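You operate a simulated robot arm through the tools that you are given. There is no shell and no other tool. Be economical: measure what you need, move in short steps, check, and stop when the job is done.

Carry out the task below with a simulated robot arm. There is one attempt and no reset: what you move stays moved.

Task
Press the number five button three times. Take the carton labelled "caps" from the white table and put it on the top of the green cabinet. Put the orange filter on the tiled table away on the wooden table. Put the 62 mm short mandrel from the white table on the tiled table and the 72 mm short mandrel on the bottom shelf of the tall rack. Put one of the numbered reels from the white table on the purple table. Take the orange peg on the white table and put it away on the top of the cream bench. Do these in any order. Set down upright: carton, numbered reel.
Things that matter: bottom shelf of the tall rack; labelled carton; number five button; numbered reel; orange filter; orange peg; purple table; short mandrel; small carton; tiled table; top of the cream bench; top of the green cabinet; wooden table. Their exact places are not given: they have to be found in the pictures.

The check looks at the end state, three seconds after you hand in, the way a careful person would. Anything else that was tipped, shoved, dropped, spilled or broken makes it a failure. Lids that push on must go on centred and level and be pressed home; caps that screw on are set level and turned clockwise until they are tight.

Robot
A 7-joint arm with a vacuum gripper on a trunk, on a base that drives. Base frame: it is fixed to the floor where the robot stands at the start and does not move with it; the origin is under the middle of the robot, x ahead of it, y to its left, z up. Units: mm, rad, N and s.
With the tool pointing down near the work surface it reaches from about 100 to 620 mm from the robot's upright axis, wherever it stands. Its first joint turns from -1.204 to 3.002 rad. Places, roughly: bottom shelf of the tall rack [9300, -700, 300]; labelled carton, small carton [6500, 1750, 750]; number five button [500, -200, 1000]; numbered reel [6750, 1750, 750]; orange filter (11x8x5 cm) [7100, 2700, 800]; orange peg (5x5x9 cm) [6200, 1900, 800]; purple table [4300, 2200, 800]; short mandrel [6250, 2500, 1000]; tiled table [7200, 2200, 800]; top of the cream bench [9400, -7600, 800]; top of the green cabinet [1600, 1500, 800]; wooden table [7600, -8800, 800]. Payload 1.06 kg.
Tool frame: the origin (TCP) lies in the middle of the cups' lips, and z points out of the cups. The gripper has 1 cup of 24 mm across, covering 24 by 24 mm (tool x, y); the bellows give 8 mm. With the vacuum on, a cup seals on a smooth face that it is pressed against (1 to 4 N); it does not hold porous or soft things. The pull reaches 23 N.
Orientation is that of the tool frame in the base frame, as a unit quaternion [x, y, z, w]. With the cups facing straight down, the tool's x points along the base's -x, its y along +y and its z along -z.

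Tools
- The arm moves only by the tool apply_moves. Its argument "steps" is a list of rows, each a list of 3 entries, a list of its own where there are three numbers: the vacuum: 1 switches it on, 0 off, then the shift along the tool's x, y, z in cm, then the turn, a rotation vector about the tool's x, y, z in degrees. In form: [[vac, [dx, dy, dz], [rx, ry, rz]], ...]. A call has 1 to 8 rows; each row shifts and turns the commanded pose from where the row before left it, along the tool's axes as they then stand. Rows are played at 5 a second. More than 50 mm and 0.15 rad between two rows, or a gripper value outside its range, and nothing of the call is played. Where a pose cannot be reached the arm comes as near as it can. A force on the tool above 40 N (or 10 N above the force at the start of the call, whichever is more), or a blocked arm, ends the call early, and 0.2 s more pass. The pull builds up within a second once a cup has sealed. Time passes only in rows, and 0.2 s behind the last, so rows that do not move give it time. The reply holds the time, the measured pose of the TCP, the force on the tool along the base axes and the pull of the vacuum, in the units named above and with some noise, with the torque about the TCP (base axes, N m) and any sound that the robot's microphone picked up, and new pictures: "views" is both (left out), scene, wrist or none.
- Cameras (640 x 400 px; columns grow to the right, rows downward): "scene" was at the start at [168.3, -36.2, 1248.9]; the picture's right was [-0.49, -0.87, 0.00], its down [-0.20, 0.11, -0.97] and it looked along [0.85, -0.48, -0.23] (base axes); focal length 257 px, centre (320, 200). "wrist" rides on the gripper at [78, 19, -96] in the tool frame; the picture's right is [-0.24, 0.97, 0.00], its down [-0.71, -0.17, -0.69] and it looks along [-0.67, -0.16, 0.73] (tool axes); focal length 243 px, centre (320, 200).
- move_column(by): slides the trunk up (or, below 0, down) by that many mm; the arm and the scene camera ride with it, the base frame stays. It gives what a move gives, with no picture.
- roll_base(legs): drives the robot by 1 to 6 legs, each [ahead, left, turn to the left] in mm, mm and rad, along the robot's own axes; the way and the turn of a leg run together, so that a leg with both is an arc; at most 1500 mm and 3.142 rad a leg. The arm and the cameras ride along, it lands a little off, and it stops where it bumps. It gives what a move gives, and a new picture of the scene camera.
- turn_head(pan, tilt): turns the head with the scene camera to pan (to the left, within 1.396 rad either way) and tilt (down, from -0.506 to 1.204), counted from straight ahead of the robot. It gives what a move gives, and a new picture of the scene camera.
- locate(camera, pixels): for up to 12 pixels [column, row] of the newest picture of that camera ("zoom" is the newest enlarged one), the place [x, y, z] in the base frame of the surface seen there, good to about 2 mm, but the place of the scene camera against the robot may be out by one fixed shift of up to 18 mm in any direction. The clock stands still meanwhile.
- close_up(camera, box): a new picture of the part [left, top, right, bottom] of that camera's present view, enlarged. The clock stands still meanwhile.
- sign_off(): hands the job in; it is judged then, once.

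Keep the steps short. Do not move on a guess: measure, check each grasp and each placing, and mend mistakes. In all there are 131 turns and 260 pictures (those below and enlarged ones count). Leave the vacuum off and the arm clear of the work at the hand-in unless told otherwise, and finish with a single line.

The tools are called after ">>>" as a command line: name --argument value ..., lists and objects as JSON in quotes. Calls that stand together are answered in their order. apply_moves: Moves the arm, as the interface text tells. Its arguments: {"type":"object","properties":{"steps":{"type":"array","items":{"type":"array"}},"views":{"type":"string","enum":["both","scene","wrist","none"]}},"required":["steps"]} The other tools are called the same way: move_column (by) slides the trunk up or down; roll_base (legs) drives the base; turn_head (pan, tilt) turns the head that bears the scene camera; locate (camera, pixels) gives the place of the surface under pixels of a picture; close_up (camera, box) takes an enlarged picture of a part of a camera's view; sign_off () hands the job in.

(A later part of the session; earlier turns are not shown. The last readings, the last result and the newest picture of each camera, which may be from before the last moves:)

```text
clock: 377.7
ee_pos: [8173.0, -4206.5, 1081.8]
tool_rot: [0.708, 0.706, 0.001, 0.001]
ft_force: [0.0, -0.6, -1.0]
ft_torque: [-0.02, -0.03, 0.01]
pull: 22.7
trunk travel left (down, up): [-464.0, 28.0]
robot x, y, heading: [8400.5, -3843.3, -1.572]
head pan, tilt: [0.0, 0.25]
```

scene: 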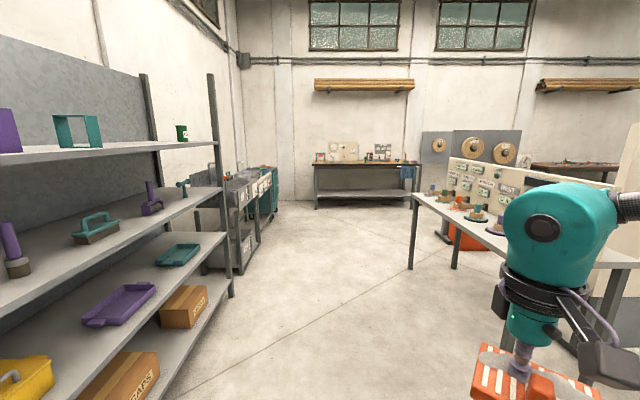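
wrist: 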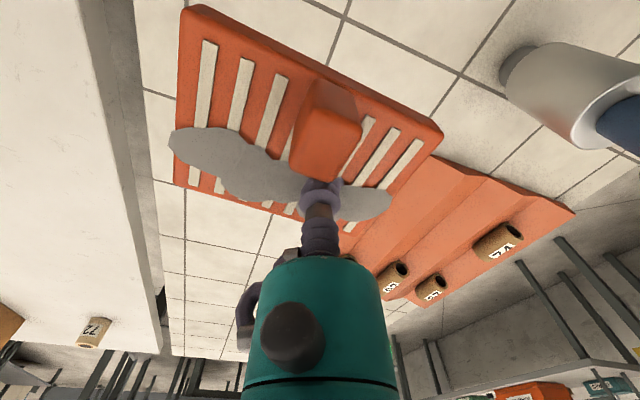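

>>> locate --camera "scene" --pixels '[[315, 168], [420, 168], [240, 185], [262, 180], [410, 265], [230, 290], [350, 163], [250, 265], [275, 165], [360, 205]]'

>>> close_up --camera "scene" --box '[170, 110, 440, 280]'

```text
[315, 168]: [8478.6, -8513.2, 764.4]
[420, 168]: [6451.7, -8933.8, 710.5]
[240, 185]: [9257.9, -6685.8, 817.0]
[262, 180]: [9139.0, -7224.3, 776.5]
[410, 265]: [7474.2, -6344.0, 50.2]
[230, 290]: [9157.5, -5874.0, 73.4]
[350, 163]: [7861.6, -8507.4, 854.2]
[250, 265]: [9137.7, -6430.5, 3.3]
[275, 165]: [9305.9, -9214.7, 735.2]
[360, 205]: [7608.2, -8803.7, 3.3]
```

```text
2.35 times, centred on (305, 195) of scene
```

zoom: 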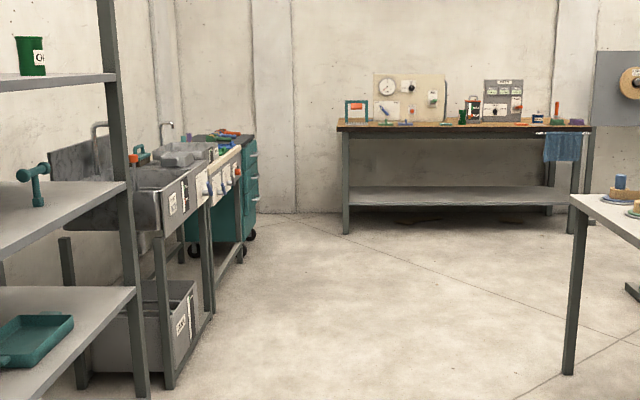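

Wooden table front at y≈−8505. Drive up to it and look.

>>> roll_base --legs '[[1400, 0, 0], [1400, 0, 0], [1180, -300, 0]]'

>>> turn_head --pan -0.1 --tilt 0.5

```text
clock: 396.9
ee_pos: [7902.2, -8178.1, 1081.7]
tool_rot: [0.704, 0.711, 0.001, 0.001]
ft_force: [1.1, -0.1, -1.0]
ft_torque: [-0.02, -0.03, 0.02]
pull: 22.4
trunk travel left (down, up): [-464.0, 28.0]
robot x, y, heading: [8125.2, -7812.4, -1.559]
head pan, tilt: [0.0, 0.25]
```

scene: 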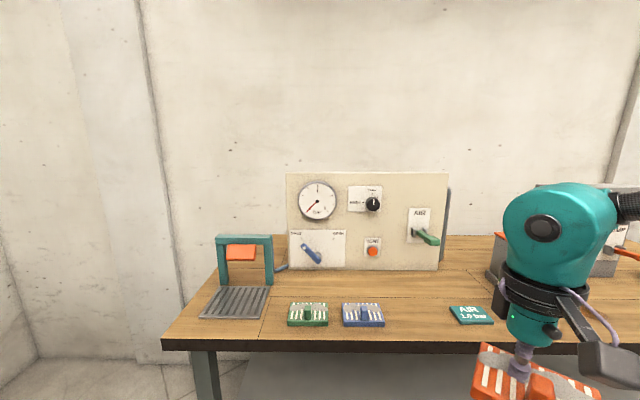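

```text
clock: 397.7
ee_pos: [7902.0, -8179.0, 1081.5]
tool_rot: [0.703, 0.711, 0.001, 0.0]
ft_force: [-0.9, 0.2, -1.5]
ft_torque: [-0.04, -0.03, -0.01]
pull: 23.2
trunk travel left (down, up): [-464.0, 28.0]
robot x, y, heading: [8127.4, -7814.6, -1.558]
head pan, tilt: [-0.099, 0.499]
```

scene: 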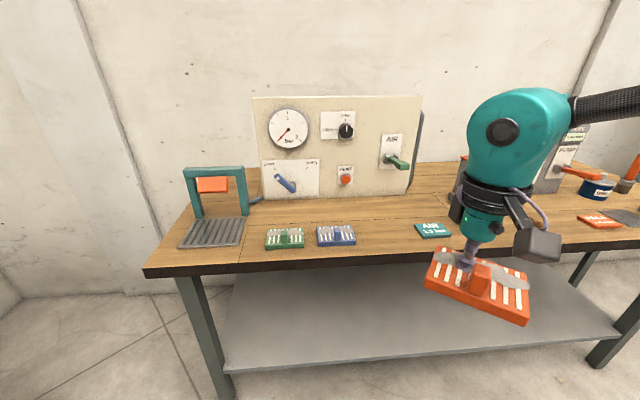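

Green and blue filters lie in a row; the free spot beside the blue one, before the AIR card, suits. Measure.

>>> locate --camera "scene" --pixels '[[317, 247], [356, 245], [356, 228], [416, 238], [416, 225], [385, 245], [385, 215], [284, 240], [385, 262], [450, 235], [405, 200]]'

```text
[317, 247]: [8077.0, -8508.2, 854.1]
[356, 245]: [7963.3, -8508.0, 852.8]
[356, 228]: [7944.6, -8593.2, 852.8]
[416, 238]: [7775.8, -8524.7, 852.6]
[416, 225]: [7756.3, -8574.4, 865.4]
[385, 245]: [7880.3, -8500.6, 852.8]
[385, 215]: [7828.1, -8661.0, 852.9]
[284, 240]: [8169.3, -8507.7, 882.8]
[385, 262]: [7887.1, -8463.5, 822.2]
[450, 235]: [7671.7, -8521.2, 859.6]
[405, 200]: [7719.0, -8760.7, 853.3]
```

Plan: set it with TCP at (7870,−8640), behind/between blue filter and AIR card. Drive ahead 300 and lower the trunk 100.

>>> roll_base --legs '[[300, -40, -0.012]]'

>>> move_column --by -90

>>> apply_moves --steps '[[1, [-4, 0, 0], [0, 0, 0]], [1, [-4, 0, 0], [0, 0, 0]], [1, [-4, 0, 1], [0, 0, 0]], [1, [-2, 0, 2], [0, 0, 0]]]' --views "both"

```text
clock: 399.7
ee_pos: [7860.2, -8475.4, 1081.6]
tool_rot: [0.707, 0.707, 0.001, 0.001]
ft_force: [-0.7, -0.5, -1.0]
ft_torque: [-0.01, -0.04, 0.02]
pull: 22.8
trunk travel left (down, up): [-464.0, 28.0]
robot x, y, heading: [8085.7, -8108.3, -1.562]
head pan, tilt: [-0.099, 0.499]
```

scene: 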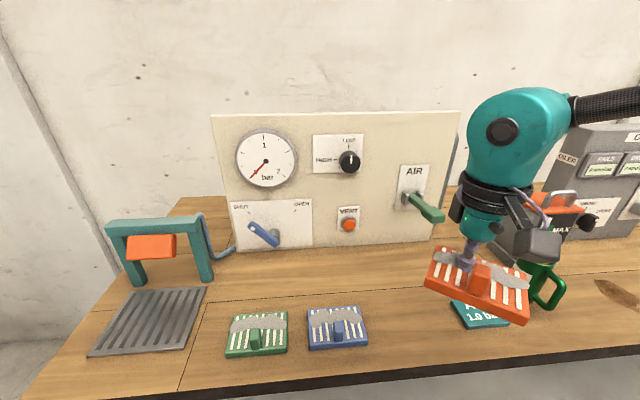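

```text
clock: 401.0
ee_pos: [7861.2, -8475.1, 992.0]
tool_rot: [0.707, 0.707, -0.001, 0.001]
ft_force: [0.3, -0.2, -0.2]
ft_torque: [0.02, 0.0, -0.03]
pull: 23.0
trunk travel left (down, up): [-374.0, 118.0]
robot x, y, heading: [8083.6, -8113.5, -1.568]
head pan, tilt: [-0.099, 0.499]
```

```text
clock: 402.0
ee_pos: [7861.5, -8615.0, 960.7]
tool_rot: [0.705, 0.709, 0.0, 0.001]
ft_force: [0.1, 0.0, -2.2]
ft_torque: [-0.01, 0.0, 0.03]
pull: 23.4
trunk travel left (down, up): [-374.0, 118.0]
robot x, y, heading: [8088.3, -8109.6, -1.57]
head pan, tilt: [-0.099, 0.499]
```

scene: 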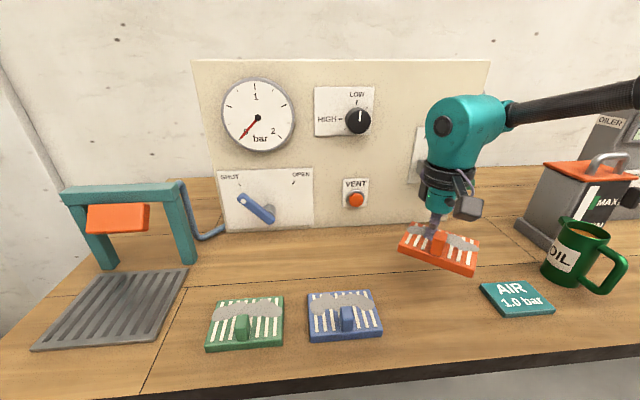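
wrist: 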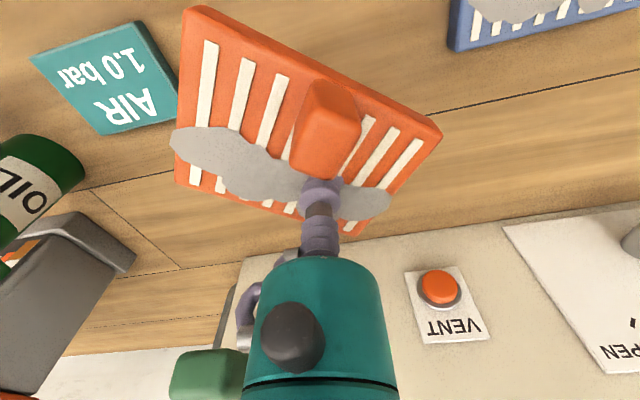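

Check clearances to the green lever, AIR card and blue filter.

>>> locate --camera "wrist" --pixels '[[200, 360], [240, 365], [178, 92], [150, 20], [450, 40], [470, 10], [437, 275], [250, 262], [185, 180], [440, 135]]'

```text
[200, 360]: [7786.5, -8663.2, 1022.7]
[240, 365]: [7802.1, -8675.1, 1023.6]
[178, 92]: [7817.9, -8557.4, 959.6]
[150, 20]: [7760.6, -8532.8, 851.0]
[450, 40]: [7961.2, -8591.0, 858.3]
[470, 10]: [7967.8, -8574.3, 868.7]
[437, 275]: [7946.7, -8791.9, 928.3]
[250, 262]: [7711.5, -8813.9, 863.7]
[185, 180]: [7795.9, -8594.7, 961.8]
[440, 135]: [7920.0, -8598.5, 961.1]
```

Lever tip is ~75 mm off the tool; shift 12 mm to +x and 15 mm back, then lower.

>>> apply_moves --steps '[[1, [1.5, 1.2, 0], [0, 0, 0]], [1, [0, 0, 3], [0, 0, 0]], [1, [0, 0, 3], [0, 0, 0]], [1, [0, 0, 1.5], [0, 0, 0]]]' --views "both"

```text
clock: 403.0
ee_pos: [7873.0, -8598.4, 887.1]
tool_rot: [0.707, 0.707, 0.0, 0.001]
ft_force: [-0.6, 0.1, -1.2]
ft_torque: [-0.06, -0.01, 0.03]
pull: 22.4
trunk travel left (down, up): [-374.0, 118.0]
robot x, y, heading: [8084.0, -8110.8, -1.569]
head pan, tilt: [-0.099, 0.499]
```

scene: 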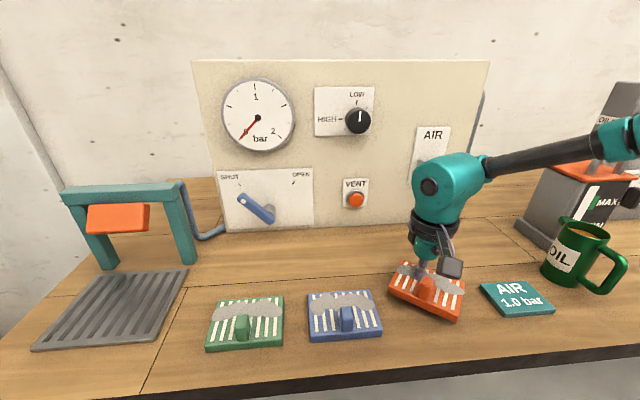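
wrist: 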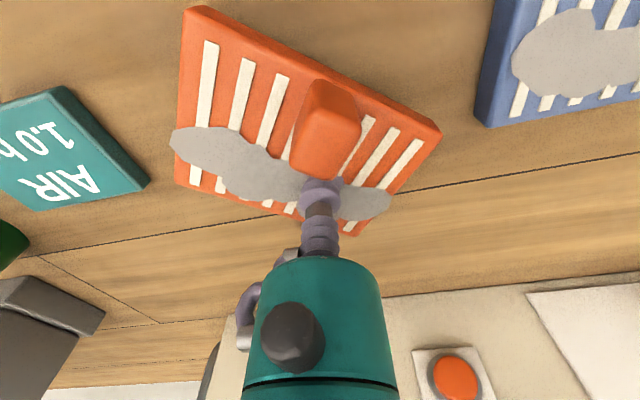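

Clear on all sides. Lower to contact.

>>> apply_moves --steps '[[1, [0, 0, 0.8], [0, 0, 0]], [1, [0, 0, 0.3], [0, 0, 0]], [1, [0, 0, 0.2], [0, 0, 0]]]' --views "none"

```text
clock: 403.8
ee_pos: [7872.7, -8599.9, 873.0]
tool_rot: [0.706, 0.708, 0.0, 0.001]
ft_force: [-0.3, 0.0, -0.3]
ft_torque: [-0.05, 0.0, 0.04]
pull: 22.9
trunk travel left (down, up): [-374.0, 118.0]
robot x, y, heading: [8088.3, -8110.9, -1.57]
head pan, tilt: [-0.099, 0.499]
```

>>> apply_moves --steps '[[1, [0, 0, 0.2], [0, 0, 0]], [1, [0, 0, 0.15], [0, 0, 0]]]' --views "none"

```text
clock: 404.4
ee_pos: [7874.0, -8600.1, 869.9]
tool_rot: [0.706, 0.708, 0.0, 0.002]
ft_force: [0.4, 0.2, -0.6]
ft_torque: [-0.03, 0.03, -0.01]
pull: 22.7
trunk travel left (down, up): [-374.0, 118.0]
robot x, y, heading: [8085.1, -8110.5, -1.568]
head pan, tilt: [-0.099, 0.499]
```

>>> apply_moves --steps '[[1, [0, 0, 0.2], [0, 0, 0]], [1, [0, 0, 0], [0, 0, 0]]]' --views "none"

```text
clock: 405.0
ee_pos: [7873.3, -8600.6, 869.1]
tool_rot: [0.705, 0.709, 0.0, 0.002]
ft_force: [1.2, -0.2, 1.8]
ft_torque: [0.04, -0.01, 0.01]
pull: 23.5
trunk travel left (down, up): [-374.0, 118.0]
robot x, y, heading: [8087.5, -8113.8, -1.566]
head pan, tilt: [-0.099, 0.499]
```

Touching (+1.8 N). Release and rise.

>>> apply_moves --steps '[[0, [0, 0, 0], [0, 0, 0]], [0, [0, 0, 0], [0, 0, 0]], [0, [0, 0, 0], [0, 0, 0]], [0, [0, 0, -1], [0, 0, 0]], [0, [0, 0, -4], [0, 0, 0]], [0, [2, 0, -4], [0, 0, 0]], [0, [3, 0, -3.5], [0, 0, 0]], [0, [4, 0, -2.5], [0, 0, 0]]]' --views "scene"

```text
clock: 406.8
ee_pos: [7873.9, -8509.1, 1017.8]
tool_rot: [0.707, 0.708, 0.0, 0.0]
ft_force: [-0.5, -0.6, -0.4]
ft_torque: [-0.01, -0.01, -0.02]
pull: 0.0
trunk travel left (down, up): [-374.0, 118.0]
robot x, y, heading: [8086.2, -8110.6, -1.572]
head pan, tilt: [-0.099, 0.499]
```

scene: 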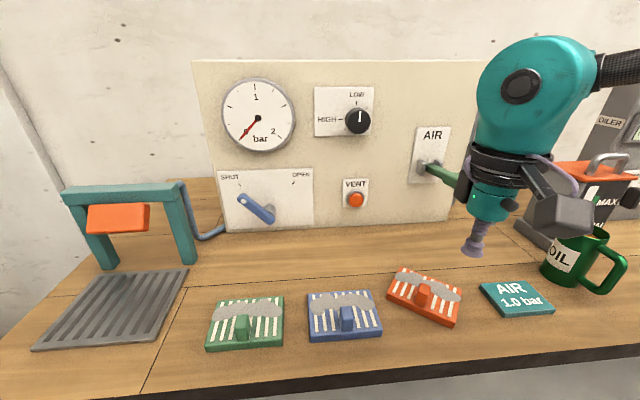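

Filter stands next to the others. Now look at the cream bench (to the left) while here.

>>> turn_head --pan 1.39 --tilt 0.3

>>> locate --camera "scene" --pixels '[[320, 200], [280, 220], [360, 220], [240, 210], [200, 220], [400, 220], [160, 230], [320, 240]]'

```text
clock: 408.4
ee_pos: [7873.9, -8509.9, 1016.8]
tool_rot: [0.706, 0.708, 0.0, 0.001]
ft_force: [0.1, 0.2, 0.5]
ft_torque: [0.0, 0.02, 0.0]
pull: 0.2
trunk travel left (down, up): [-374.0, 118.0]
robot x, y, heading: [8084.3, -8115.0, -1.567]
head pan, tilt: [1.389, 0.3]
```

scene: 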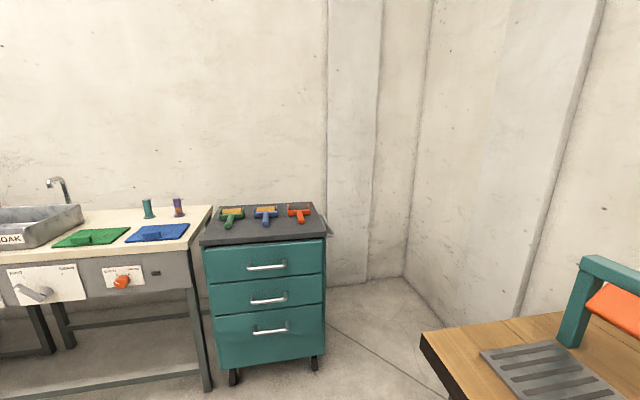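

```text
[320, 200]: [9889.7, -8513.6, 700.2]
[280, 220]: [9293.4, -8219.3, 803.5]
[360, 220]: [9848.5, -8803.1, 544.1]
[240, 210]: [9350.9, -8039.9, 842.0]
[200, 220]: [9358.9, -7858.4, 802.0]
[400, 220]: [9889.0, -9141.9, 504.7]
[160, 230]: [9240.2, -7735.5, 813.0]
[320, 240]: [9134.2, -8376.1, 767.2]
```

The cream bench has teal and purple pegs at the back; the orange peg belongs beside them. Measure.

>>> close_up --camera "scene" --box '[40, 170, 240, 295]'

>>> locate --camera "scene" --pixels '[[148, 208], [178, 206], [192, 245], [195, 212], [110, 215], [205, 215], [185, 228], [130, 240], [127, 215], [165, 213], [195, 232]]'

```text
3.20 times, centred on (140, 232) of scene
```

zoom: 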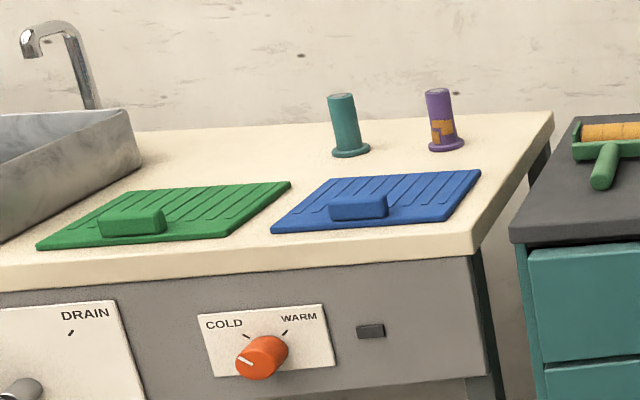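

```text
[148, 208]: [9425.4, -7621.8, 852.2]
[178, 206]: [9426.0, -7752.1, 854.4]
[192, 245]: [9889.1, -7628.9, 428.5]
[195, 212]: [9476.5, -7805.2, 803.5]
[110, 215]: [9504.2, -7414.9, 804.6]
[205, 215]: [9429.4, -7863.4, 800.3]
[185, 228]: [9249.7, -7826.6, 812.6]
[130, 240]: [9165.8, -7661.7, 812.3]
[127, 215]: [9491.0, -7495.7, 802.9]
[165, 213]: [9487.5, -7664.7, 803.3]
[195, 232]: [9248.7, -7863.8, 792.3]
```

Bench top z≈803, pegs at x≈9425. Now return for the next item: reverse north along the aisle to y≈750.

>>> roll_base --legs '[[-1400, 280, 0], [-1500, 0, 0], [-1500, 0, 0], [-1500, 0, 0], [-1500, 0, 0], [-1400, 0, 0]]'

>>> turn_head --pan 0.6 --tilt 0.4

```text
clock: 450.1
ee_pos: [7924.9, 256.8, 1016.7]
tool_rot: [0.691, 0.723, 0.0, 0.001]
ft_force: [0.8, 0.0, 0.6]
ft_torque: [-0.02, 0.01, -0.03]
pull: 0.1
trunk travel left (down, up): [-374.0, 118.0]
robot x, y, heading: [8119.6, 662.1, -1.528]
head pan, tilt: [1.389, 0.3]
```

scene: 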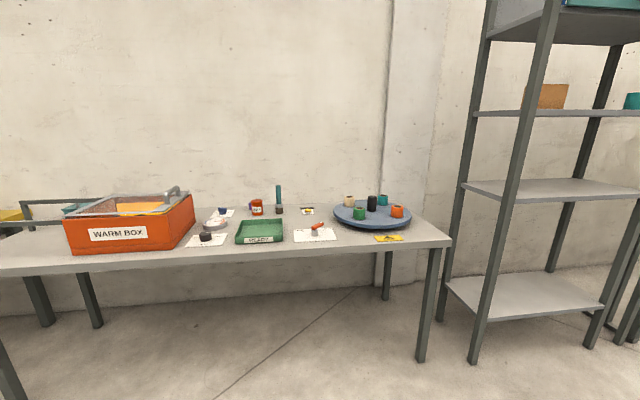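

```text
clock: 451.2
ee_pos: [7926.0, 256.1, 1017.5]
tool_rot: [0.692, 0.722, 0.0, 0.001]
ft_force: [0.3, -0.4, 0.4]
ft_torque: [0.01, 0.0, 0.01]
pull: 0.1
trunk travel left (down, up): [-374.0, 118.0]
robot x, y, heading: [8122.2, 661.0, -1.527]
head pan, tilt: [0.6, 0.4]
```

scene: 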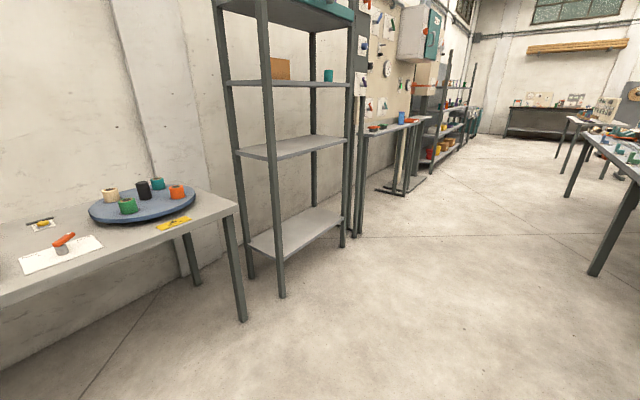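

The tall rack is in view; measure its shelves now.

>>> locate --camera "scene" --pixels '[[252, 243], [298, 258], [343, 225], [300, 208], [297, 235], [240, 153], [275, 160], [345, 140], [290, 148], [282, 295], [343, 240], [312, 155]]'

>>> close_up --camera "scene" --box '[200, 60, 400, 310]'

```text
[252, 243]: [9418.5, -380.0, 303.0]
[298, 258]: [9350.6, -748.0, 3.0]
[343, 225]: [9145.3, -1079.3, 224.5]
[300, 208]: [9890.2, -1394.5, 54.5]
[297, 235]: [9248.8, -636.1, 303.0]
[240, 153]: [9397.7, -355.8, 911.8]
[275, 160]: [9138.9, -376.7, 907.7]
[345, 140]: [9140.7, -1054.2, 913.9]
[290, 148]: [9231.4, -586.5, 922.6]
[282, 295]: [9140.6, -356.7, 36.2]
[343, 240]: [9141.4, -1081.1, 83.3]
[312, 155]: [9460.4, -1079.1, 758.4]
```

```text
1.60 times, centred on (300, 185) of scene
```

zoom: 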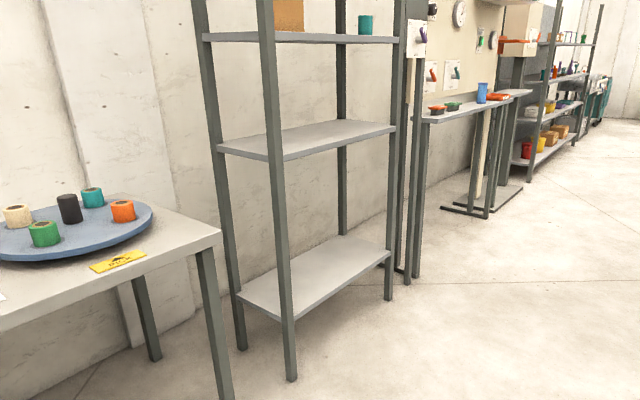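

Bottom shelf z≈303, next shelf ≈ 900, front edge x≈9140 – enough room with the trunk low. Now drive to the white table's west side for the 72 mm mandrel.

>>> roll_base --legs '[[0, 0, -1.614], [1400, 0, 0], [1260, 0, 0], [0, -1300, 0], [0, -900, 0], [0, 0, 3.1416]]'

>>> turn_head --pan 0.0 --tilt 0.5

```text
refused: 3.1416 is not a number from -3.14159 to 3.14159
```

```text
clock: 452.2
ee_pos: [7925.5, 256.4, 1017.6]
tool_rot: [0.691, 0.723, 0.0, 0.002]
ft_force: [0.6, -0.1, 0.4]
ft_torque: [0.0, 0.01, -0.02]
pull: 0.2
trunk travel left (down, up): [-374.0, 118.0]
robot x, y, heading: [8120.5, 664.9, -1.529]
head pan, tilt: [0.0, 0.499]
```

scene: 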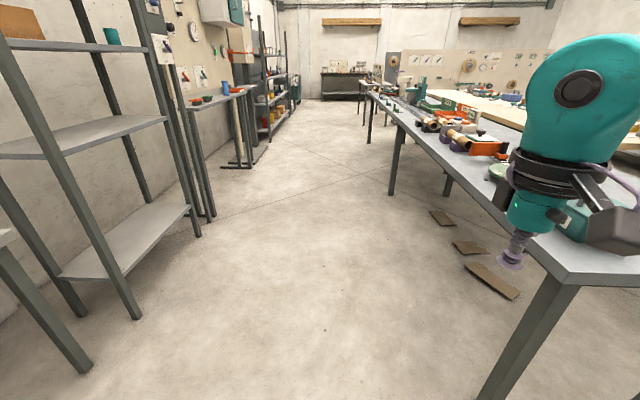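

Retry with a valid turn.

>>> roll_base --legs '[[0, 0, -1.614], [1400, 0, 0], [1260, 0, 0], [0, -1300, 0], [0, -900, 0], [0, 0, 3.1415]]'

```text
clock: 495.6
ee_pos: [5815.5, 2646.7, 1017.1]
tool_rot: [-0.006, 1.0, 0.002, 0.0]
ft_force: [0.1, -0.5, -0.7]
ft_torque: [0.0, -0.05, -0.02]
pull: 0.1
trunk travel left (down, up): [-374.0, 118.0]
robot x, y, heading: [5417.3, 2856.2, 0.012]
head pan, tilt: [0.0, 0.499]
```

scene: 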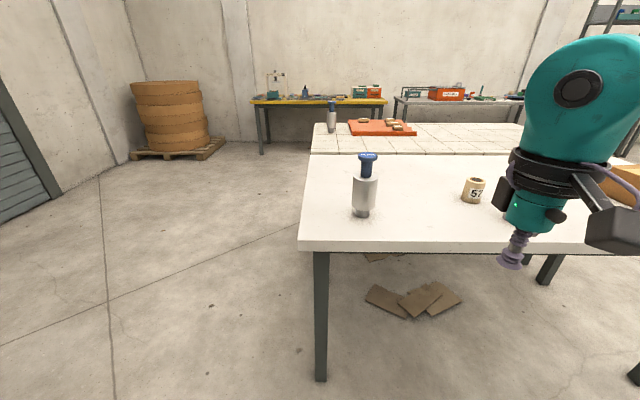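

Raise the trunk 100, drive ahead to x≈5772, y≈2925.

>>> move_column --by 100

>>> roll_base --legs '[[355, 66, -0.012]]'

>>> apply_moves --steps '[[0, [0, 0, 0], [0, 0, 0]]]' --views "wrist"

```text
clock: 496.9
ee_pos: [5815.2, 2646.1, 1116.8]
tool_rot: [-0.006, 1.0, 0.001, -0.001]
ft_force: [0.0, -0.5, -0.8]
ft_torque: [-0.01, -0.04, -0.02]
pull: 0.1
trunk travel left (down, up): [-474.0, 18.0]
robot x, y, heading: [5417.9, 2854.5, 0.015]
head pan, tilt: [0.0, 0.499]
```

```text
clock: 499.2
ee_pos: [6165.4, 2710.8, 1117.6]
tool_rot: [0.0, 1.0, 0.0, 0.0]
ft_force: [0.6, -0.3, 0.4]
ft_torque: [-0.02, 0.03, 0.01]
pull: 0.0
trunk travel left (down, up): [-474.0, 18.0]
robot x, y, heading: [5766.8, 2922.9, 0.002]
head pan, tilt: [0.0, 0.499]
```

scene: 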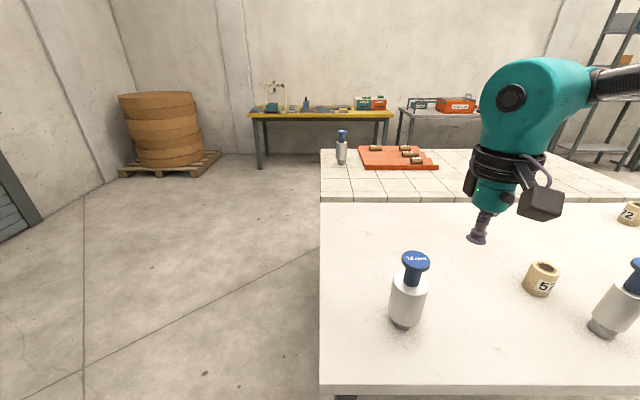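

```text
clock: 499.6
ee_pos: [6164.4, 2710.5, 1117.6]
tool_rot: [-0.001, 1.0, 0.001, 0.0]
ft_force: [-1.2, -0.3, 0.6]
ft_torque: [-0.03, -0.03, 0.02]
pull: 0.1
trunk travel left (down, up): [-474.0, 18.0]
robot x, y, heading: [5765.6, 2923.1, 0.002]
head pan, tilt: [0.0, 0.499]
```

wrist: 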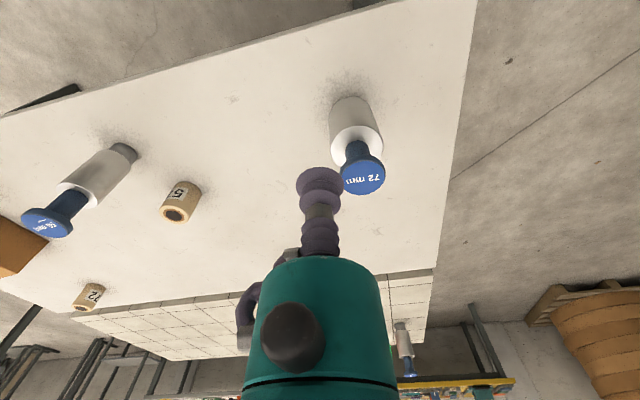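

>>> locate --camera "wrist" --pixels '[[362, 178], [341, 178], [384, 178], [362, 161], [362, 194]]'

```text
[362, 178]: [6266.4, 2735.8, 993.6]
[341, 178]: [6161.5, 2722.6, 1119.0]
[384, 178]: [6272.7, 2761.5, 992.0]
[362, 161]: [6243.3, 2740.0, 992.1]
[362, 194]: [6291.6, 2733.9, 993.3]
```

Top centre ≈ (6268,2738,993). Move over and descend to ~1004.

>>> apply_moves --steps '[[0, [-3.5, 0.9, 0], [0, 0, 0]], [0, [-3.5, 0.9, 1], [0, 0, 0]], [0, [-3.4, 0.95, 2], [0, 0, 0]], [0, [0, 0, 4], [0, 0, 0]], [0, [0, 0, 4.3], [0, 0, 0]]]' --views "wrist"

```text
clock: 500.8
ee_pos: [6268.7, 2738.6, 1004.2]
tool_rot: [0.0, 1.0, 0.001, 0.001]
ft_force: [-0.8, 0.6, -0.8]
ft_torque: [-0.03, -0.01, -0.03]
pull: 0.0
trunk travel left (down, up): [-474.0, 18.0]
robot x, y, heading: [5767.1, 2926.5, 0.004]
head pan, tilt: [0.0, 0.499]
```

wrist: 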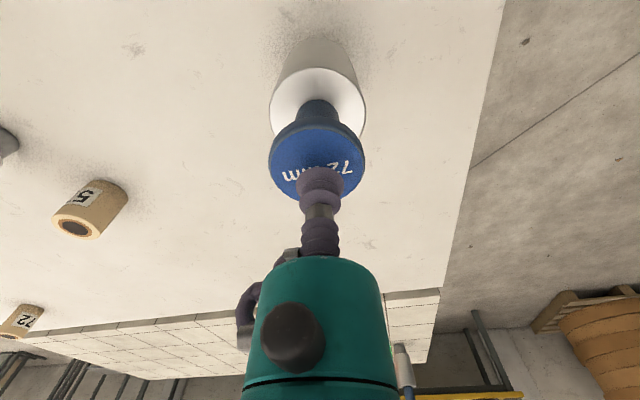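

Aligned. Press with vacuum.

>>> apply_moves --steps '[[1, [0, 0, 0.8], [0, 0, 0]], [1, [0, 0, 0.3], [0, 0, 0]], [1, [0, 0, 0.3], [0, 0, 0]], [1, [0, 0, 0.1], [0, 0, 0]], [1, [0, 0, 0], [0, 0, 0]], [1, [0, 0, 0], [0, 0, 0]], [1, [0, 0, 0], [0, 0, 0]]]' --views "none"

```text
clock: 502.4
ee_pos: [6267.2, 2740.3, 991.3]
tool_rot: [-0.001, 1.0, 0.001, 0.002]
ft_force: [1.7, 0.4, 14.7]
ft_torque: [-0.03, -0.01, -0.02]
pull: 23.1
trunk travel left (down, up): [-474.0, 18.0]
robot x, y, heading: [5768.1, 2923.8, 0.005]
head pan, tilt: [0.0, 0.499]
```

Sealed. Lift, retract, and drive to the rack.

>>> apply_moves --steps '[[1, [0, 0, -1], [0, 0, 0]], [1, [0, 0, -3], [0, 0, 0]], [1, [0, 0, -4], [0, 0, 0]], [1, [0, 0, -3], [0, 0, 0]], [1, [3, -0.5, -2], [0, 0, 0]], [1, [4, -0.5, -1], [0, 0, 0]], [1, [3, 0, 0], [0, 0, 0]]]' --views "wrist"

>>> roll_base --legs '[[-320, 0, 0], [0, -1200, 0], [0, -1080, 0], [1450, 0, 0], [1450, 0, 0]]'

```text
clock: 504.0
ee_pos: [6165.4, 2728.7, 1130.2]
tool_rot: [-0.001, 1.0, 0.0, 0.001]
ft_force: [-0.5, -0.7, -5.1]
ft_torque: [0.02, -0.01, -0.02]
pull: 23.0
trunk travel left (down, up): [-474.0, 18.0]
robot x, y, heading: [5766.6, 2921.0, 0.002]
head pan, tilt: [0.0, 0.499]
```

wrist: 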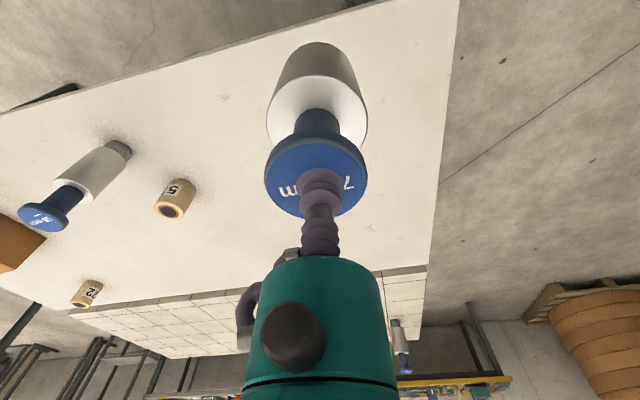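

```text
clock: 539.5
ee_pos: [8757.7, 463.9, 1130.4]
tool_rot: [-0.002, 1.0, 0.001, 0.0]
ft_force: [0.3, 0.1, -4.6]
ft_torque: [0.03, 0.0, 0.01]
pull: 22.7
trunk travel left (down, up): [-474.0, 18.0]
robot x, y, heading: [8359.0, 661.9, 0.005]
head pan, tilt: [0.0, 0.499]
```

scene: 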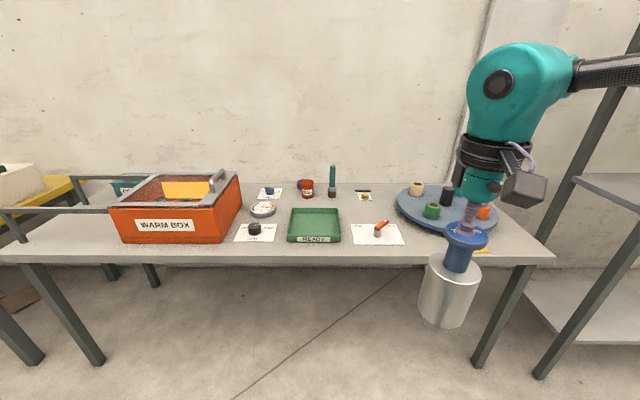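

Strafe right in front of the rack, then lower the trunk.

>>> roll_base --legs '[[0, -1110, -0.005]]'

>>> move_column --by -470

>>> turn_head --pan -0.2 --tilt 0.4

```text
clock: 549.5
ee_pos: [8762.4, -644.2, 1130.4]
tool_rot: [-0.001, 1.0, 0.001, 0.0]
ft_force: [-0.2, 0.9, -4.3]
ft_torque: [0.0, -0.01, 0.0]
pull: 23.3
trunk travel left (down, up): [-474.0, 18.0]
robot x, y, heading: [8362.6, -451.0, 0.004]
head pan, tilt: [0.0, 0.499]
```

scene: 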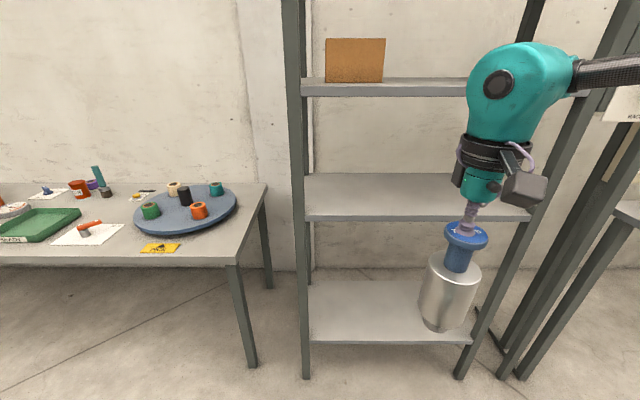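

```text
refused: -470 is not a number from -400 to 400
```

```text
clock: 550.2
ee_pos: [8761.7, -642.5, 1130.0]
tool_rot: [-0.001, 1.0, 0.0, 0.0]
ft_force: [0.7, -0.3, -3.9]
ft_torque: [0.01, 0.02, 0.03]
pull: 22.7
trunk travel left (down, up): [-474.0, 18.0]
robot x, y, heading: [8362.4, -450.1, 0.002]
head pan, tilt: [-0.201, 0.4]
```

scene: 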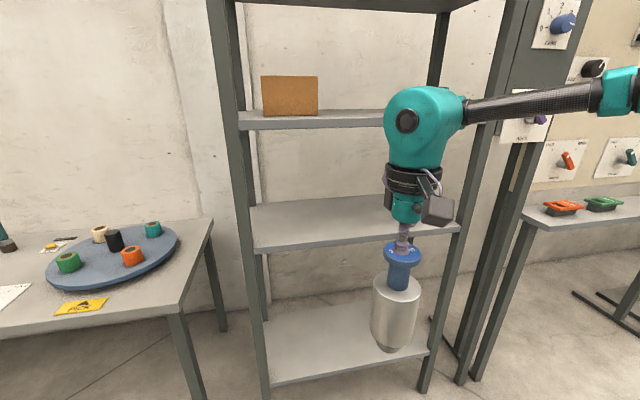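

>>> move_column --by -400

>>> move_column --by -70

>>> apply_moves --steps '[[1, [0, 0, 4], [0, 0, 0]], [1, [0, 0, 4], [0, 0, 0]], [1, [0, 0, 4], [0, 0, 0]]]' --views "both"

```text
clock: 554.0
ee_pos: [8762.4, -643.3, 729.5]
tool_rot: [-0.001, 1.0, 0.001, 0.0]
ft_force: [-0.4, 0.6, -3.9]
ft_torque: [-0.02, -0.01, -0.01]
pull: 22.5
trunk travel left (down, up): [-74.0, 418.0]
robot x, y, heading: [8361.3, -445.9, 0.004]
head pan, tilt: [-0.201, 0.4]
```

```text
clock: 555.1
ee_pos: [8761.4, -643.2, 660.6]
tool_rot: [-0.001, 1.0, 0.001, 0.0]
ft_force: [-0.2, -1.0, -4.1]
ft_torque: [-0.04, 0.0, -0.02]
pull: 22.9
trunk travel left (down, up): [-4.0, 488.0]
robot x, y, heading: [8365.7, -450.0, 0.003]
head pan, tilt: [-0.201, 0.4]
```

```text
clock: 555.9
ee_pos: [8762.9, -643.0, 540.1]
tool_rot: [-0.001, 1.0, 0.001, 0.001]
ft_force: [0.3, 0.1, -4.3]
ft_torque: [0.03, -0.02, 0.03]
pull: 22.8
trunk travel left (down, up): [-4.0, 488.0]
robot x, y, heading: [8358.3, -452.1, 0.007]
head pan, tilt: [-0.201, 0.4]
```

scene: 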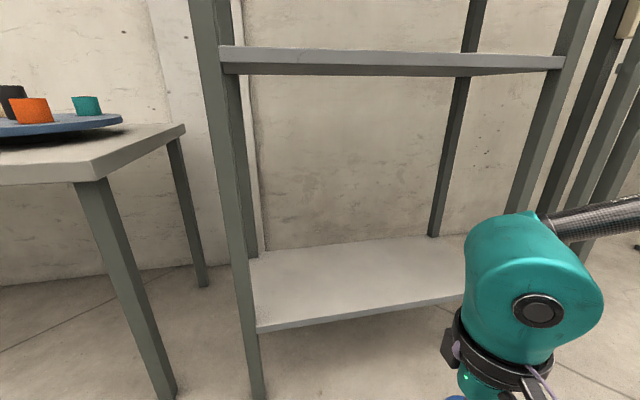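
wrist: 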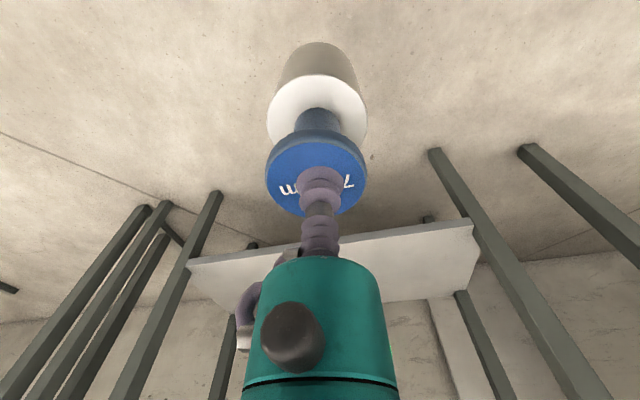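

Measure the wrist/forearm top against the next shelf.

>>> locate --camera "scene" --pixels '[[525, 225], [600, 215], [635, 205], [540, 310], [395, 68], [300, 65], [260, 325], [460, 295], [360, 280], [240, 200]]'

```text
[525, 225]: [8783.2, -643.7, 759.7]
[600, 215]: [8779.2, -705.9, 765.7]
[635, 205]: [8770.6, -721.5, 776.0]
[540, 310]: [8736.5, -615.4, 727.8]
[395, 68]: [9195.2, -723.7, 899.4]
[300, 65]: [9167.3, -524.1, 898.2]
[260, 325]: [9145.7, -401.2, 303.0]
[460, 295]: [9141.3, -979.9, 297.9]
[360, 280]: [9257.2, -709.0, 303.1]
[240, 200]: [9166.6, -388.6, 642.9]
```

Good clearance (wrist top 775 vs shelf underside ~897). Drive ahead 415, extend 5 cm.

>>> roll_base --legs '[[415, 0, -0.005]]'

>>> apply_moves --steps '[[1, [-2.5, 0, 0], [0, 0, 0]], [1, [-2.5, 0, 1], [0, 0, 0]], [1, [0, 0, 1], [0, 0, 0]]]' --views "both"

```text
clock: 558.5
ee_pos: [9175.7, -644.1, 540.0]
tool_rot: [0.0, 1.0, 0.0, 0.0]
ft_force: [-0.8, -0.5, -4.0]
ft_torque: [0.02, -0.01, -0.01]
pull: 22.8
trunk travel left (down, up): [-4.0, 488.0]
robot x, y, heading: [8768.5, -449.1, 0.003]
head pan, tilt: [-0.201, 0.4]
```

scene: 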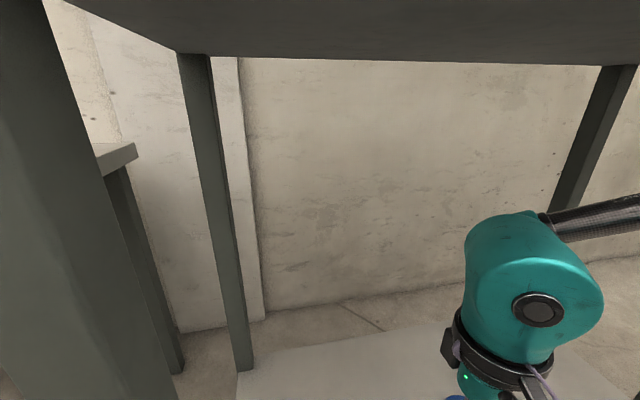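

```text
clock: 559.3
ee_pos: [9223.0, -643.6, 519.1]
tool_rot: [0.002, 1.0, 0.001, -0.001]
ft_force: [-0.3, -0.3, -3.8]
ft_torque: [0.02, 0.0, 0.01]
pull: 22.9
trunk travel left (down, up): [-4.0, 488.0]
robot x, y, heading: [8771.9, -449.4, -0.002]
head pan, tilt: [-0.201, 0.4]
```

scene: 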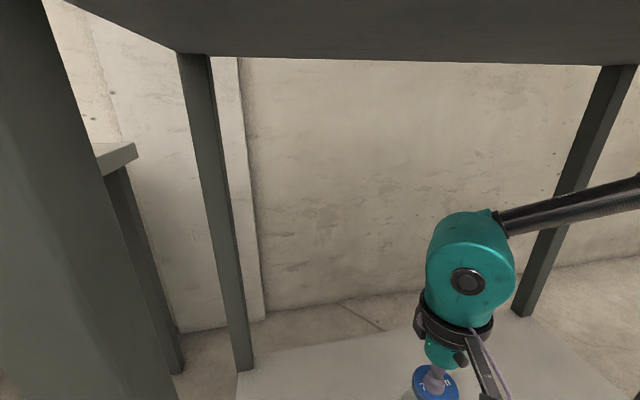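
wrist: 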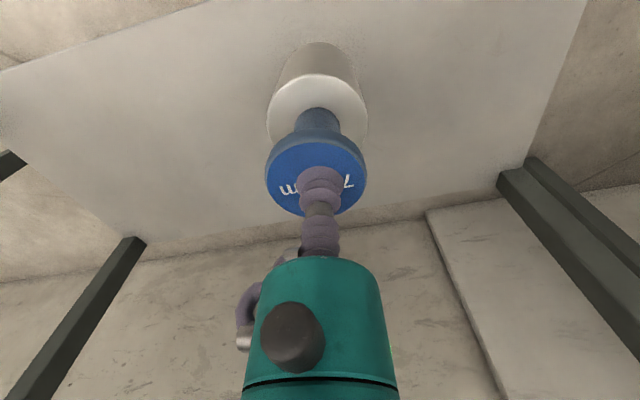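

Over the shelf. Lower to contact (expected TCP ≈ 494).

>>> apply_moves --steps '[[1, [0, 0, 1.7], [0, 0, 0]], [1, [0, 0, 0.4], [0, 0, 0]], [1, [0, 0, 0.2], [0, 0, 0]]]' --views "none"

```text
clock: 560.1
ee_pos: [9224.2, -644.1, 497.4]
tool_rot: [0.001, 1.0, 0.001, 0.0]
ft_force: [0.3, 0.2, -3.8]
ft_torque: [0.01, 0.0, -0.01]
pull: 22.7
trunk travel left (down, up): [-4.0, 488.0]
robot x, y, heading: [8766.3, -444.9, -0.003]
head pan, tilt: [-0.201, 0.4]
```

>>> apply_moves --steps '[[1, [0, 0, 0.2], [0, 0, 0]], [1, [0, 0, 0.2], [0, 0, 0]]]' --views "none"

```text
clock: 560.7
ee_pos: [9224.1, -645.1, 493.9]
tool_rot: [0.0, 1.0, 0.001, 0.001]
ft_force: [0.0, 0.2, -2.8]
ft_torque: [0.02, 0.01, -0.02]
pull: 22.7
trunk travel left (down, up): [-4.0, 488.0]
robot x, y, heading: [8776.4, -448.9, 0.0]
head pan, tilt: [-0.201, 0.4]
```

>>> apply_moves --steps '[[1, [0, 0, 0.2], [0, 0, 0]], [1, [0, 0, 0.1], [0, 0, 0]]]' --views "none"

```text
clock: 561.3
ee_pos: [9223.7, -644.2, 490.7]
tool_rot: [0.001, 1.0, 0.001, 0.002]
ft_force: [1.6, 2.0, 16.0]
ft_torque: [-0.03, -0.01, 0.02]
pull: 23.1
trunk travel left (down, up): [-4.0, 488.0]
robot x, y, heading: [8773.1, -448.3, 0.0]
head pan, tilt: [-0.201, 0.4]
```

Contact. Ease, release, rise 50 mm, then retract.

>>> apply_moves --steps '[[1, [0, 0, -0.2], [0, 0, 0]], [0, [0, 0, 0], [0, 0, 0]], [0, [0, 0, 0], [0, 0, 0]], [0, [0, 0, 0], [0, 0, 0]], [0, [0, 0, -1], [0, 0, 0]], [0, [0, 0, -4], [0, 0, 0]], [0, [2.5, 0, 0], [0, 0, 0]], [0, [2.5, 0, 0], [0, 0, 0]]]' --views "wrist"

>>> roll_base --legs '[[-430, 0, 0]]'

>>> move_column --by 400

>>> turn_head --pan -0.1 --tilt 0.6

```text
clock: 563.1
ee_pos: [9172.4, -644.0, 541.1]
tool_rot: [0.002, 1.0, 0.001, 0.0]
ft_force: [-0.3, 0.4, 0.6]
ft_torque: [0.02, 0.02, 0.0]
pull: 0.1
trunk travel left (down, up): [-4.0, 488.0]
robot x, y, heading: [8777.2, -448.4, -0.003]
head pan, tilt: [-0.201, 0.4]
```

wrist: 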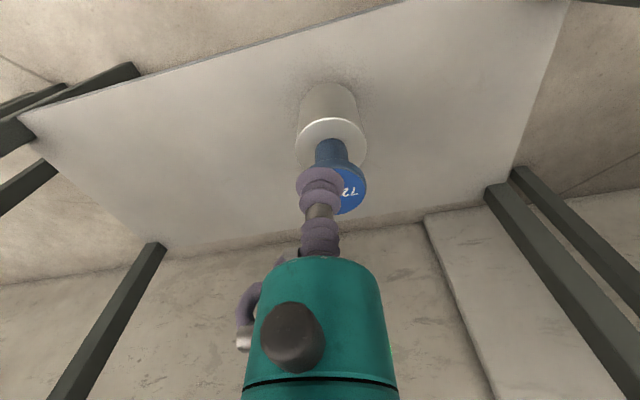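

```text
clock: 565.7
ee_pos: [8746.8, -643.8, 541.0]
tool_rot: [0.001, 1.0, 0.001, 0.0]
ft_force: [0.7, 0.3, -0.1]
ft_torque: [0.01, 0.01, 0.0]
pull: 0.0
trunk travel left (down, up): [-4.0, 488.0]
robot x, y, heading: [8348.6, -445.2, -0.0]
head pan, tilt: [-0.201, 0.4]
```

scene: 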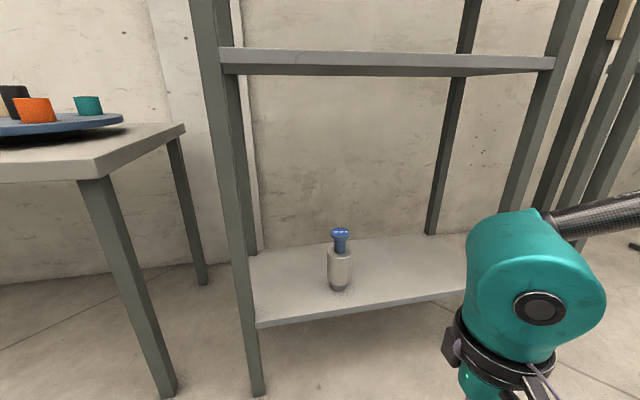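

```text
clock: 569.5
ee_pos: [8746.5, -644.6, 941.9]
tool_rot: [0.001, 1.0, 0.001, 0.0]
ft_force: [0.2, 0.2, -0.7]
ft_torque: [0.01, 0.0, -0.01]
pull: 0.0
trunk travel left (down, up): [-404.0, 88.0]
robot x, y, heading: [8348.6, -445.3, -0.003]
head pan, tilt: [-0.201, 0.4]
```

```text
clock: 570.2
ee_pos: [8746.9, -644.1, 941.4]
tool_rot: [0.002, 1.0, 0.001, 0.0]
ft_force: [0.9, 0.1, -0.6]
ft_torque: [0.02, 0.02, 0.05]
pull: 0.0
trunk travel left (down, up): [-404.0, 88.0]
robot x, y, heading: [8343.4, -446.8, 0.004]
head pan, tilt: [-0.099, 0.6]
```

scene: 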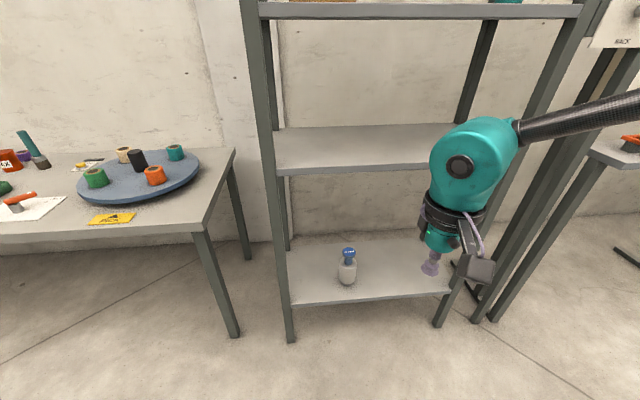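

72 mm mandrel stands on the bottom shelf. Now the peg: raise tool a bit and drive to the white table's west side.

>>> apply_moves --steps '[[0, [0, 0, -4], [0, 0, 0]], [0, [0, 0, -4], [0, 0, 0]], [0, [0, 0, -3], [0, 0, 0]]]' --views "none"

>>> roll_base --legs '[[0, 1096, 0], [-1450, 0, 0], [-1450, 0, 0], [0, 1450, 0], [310, 0, 0]]'

>>> turn_head --pan -0.1 --tilt 0.5

>>> close_up --camera "wrist" --box '[160, 30, 480, 230]'

```text
clock: 571.0
ee_pos: [8746.1, -644.4, 1053.6]
tool_rot: [0.002, 1.0, 0.001, 0.0]
ft_force: [-0.2, 0.4, -0.5]
ft_torque: [-0.02, 0.03, -0.02]
pull: 0.1
trunk travel left (down, up): [-404.0, 88.0]
robot x, y, heading: [8342.6, -446.9, -0.005]
head pan, tilt: [-0.099, 0.6]
```

```text
clock: 608.6
ee_pos: [6158.8, 1895.2, 1052.9]
tool_rot: [0.007, 1.0, 0.001, 0.001]
ft_force: [-0.1, -0.4, -0.1]
ft_torque: [0.0, 0.03, -0.01]
pull: 0.1
trunk travel left (down, up): [-404.0, 88.0]
robot x, y, heading: [5761.9, 2099.9, -0.011]
head pan, tilt: [-0.099, 0.6]
```

scene: 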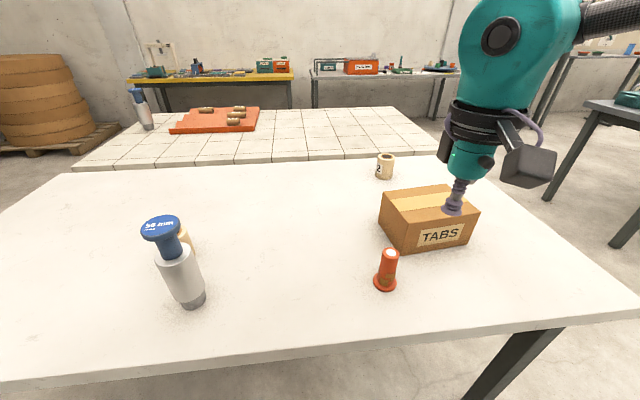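

```text
clock: 609.3
ee_pos: [6158.5, 1897.0, 1052.5]
tool_rot: [0.007, 1.0, 0.0, 0.001]
ft_force: [0.1, -0.4, -0.1]
ft_torque: [-0.01, 0.0, 0.01]
pull: 0.1
trunk travel left (down, up): [-404.0, 88.0]
robot x, y, heading: [5761.4, 2101.2, -0.017]
head pan, tilt: [-0.099, 0.499]
```

scene: 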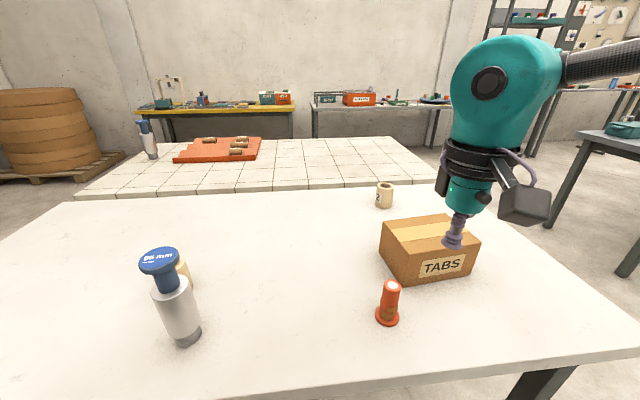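

```text
2.00 times, centred on (320, 130) of wrist
```

zoom: 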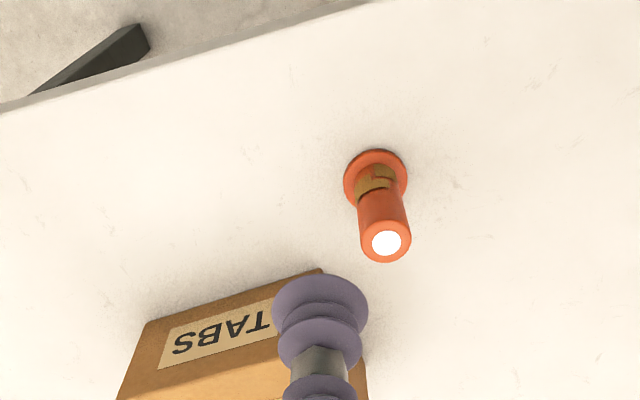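

>>> locate --camera "zoom" --pixels '[[386, 242], [372, 242], [400, 242], [386, 230], [386, 256], [365, 240], [408, 240], [375, 190]]'

>>> close_up --camera "wrist" --box '[325, 95, 375, 130]'

```text
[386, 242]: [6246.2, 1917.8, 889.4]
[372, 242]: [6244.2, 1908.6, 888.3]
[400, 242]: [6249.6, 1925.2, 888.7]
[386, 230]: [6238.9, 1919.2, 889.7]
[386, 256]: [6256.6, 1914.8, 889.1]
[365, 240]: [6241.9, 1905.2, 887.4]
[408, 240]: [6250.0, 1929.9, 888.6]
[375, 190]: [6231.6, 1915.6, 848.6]
```

```text
11.43 times, centred on (350, 112) of wrist
```

zoom: 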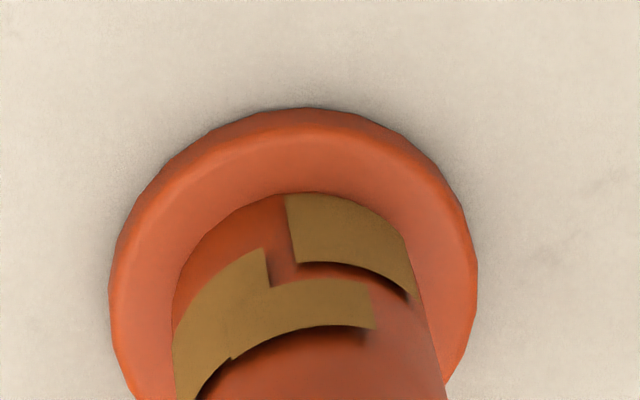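

Peg top ~27 mm wide, centre ≈ (6246.5,1917.5,889): the cup just fits, so alignment must be fine. Approach to ~20 mm above and re-measure.

>>> apply_moves --steps '[[0, [-4.4, 1.1, 0], [0, 0, 0]], [0, [-4.4, 1.1, 0], [0, 0, 0]], [0, [0, 0, 5], [0, 0, 0]], [0, [0, 0, 5], [0, 0, 0]], [0, [0, 0, 3.5], [0, 0, 0]]]' --views "none"

>>> close_up --camera "wrist" --box '[270, 110, 370, 200]'

```text
clock: 610.5
ee_pos: [6245.8, 1916.4, 917.5]
tool_rot: [0.007, 1.0, 0.0, 0.002]
ft_force: [0.7, 0.2, 0.8]
ft_torque: [0.01, -0.03, -0.01]
pull: 0.1
trunk travel left (down, up): [-404.0, 88.0]
robot x, y, heading: [5763.0, 2100.8, -0.011]
head pan, tilt: [-0.099, 0.499]
```

```text
4.44 times, centred on (320, 155) of wrist
```

zoom: 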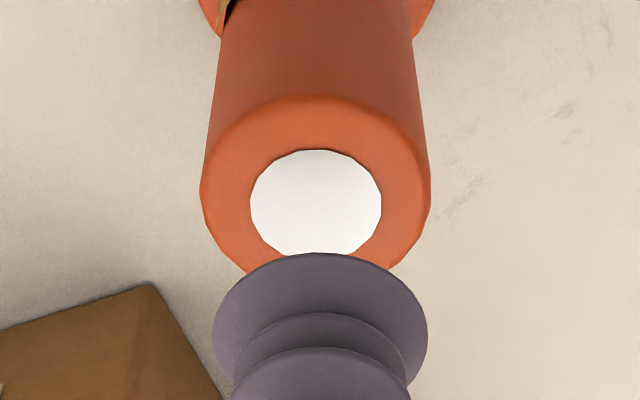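

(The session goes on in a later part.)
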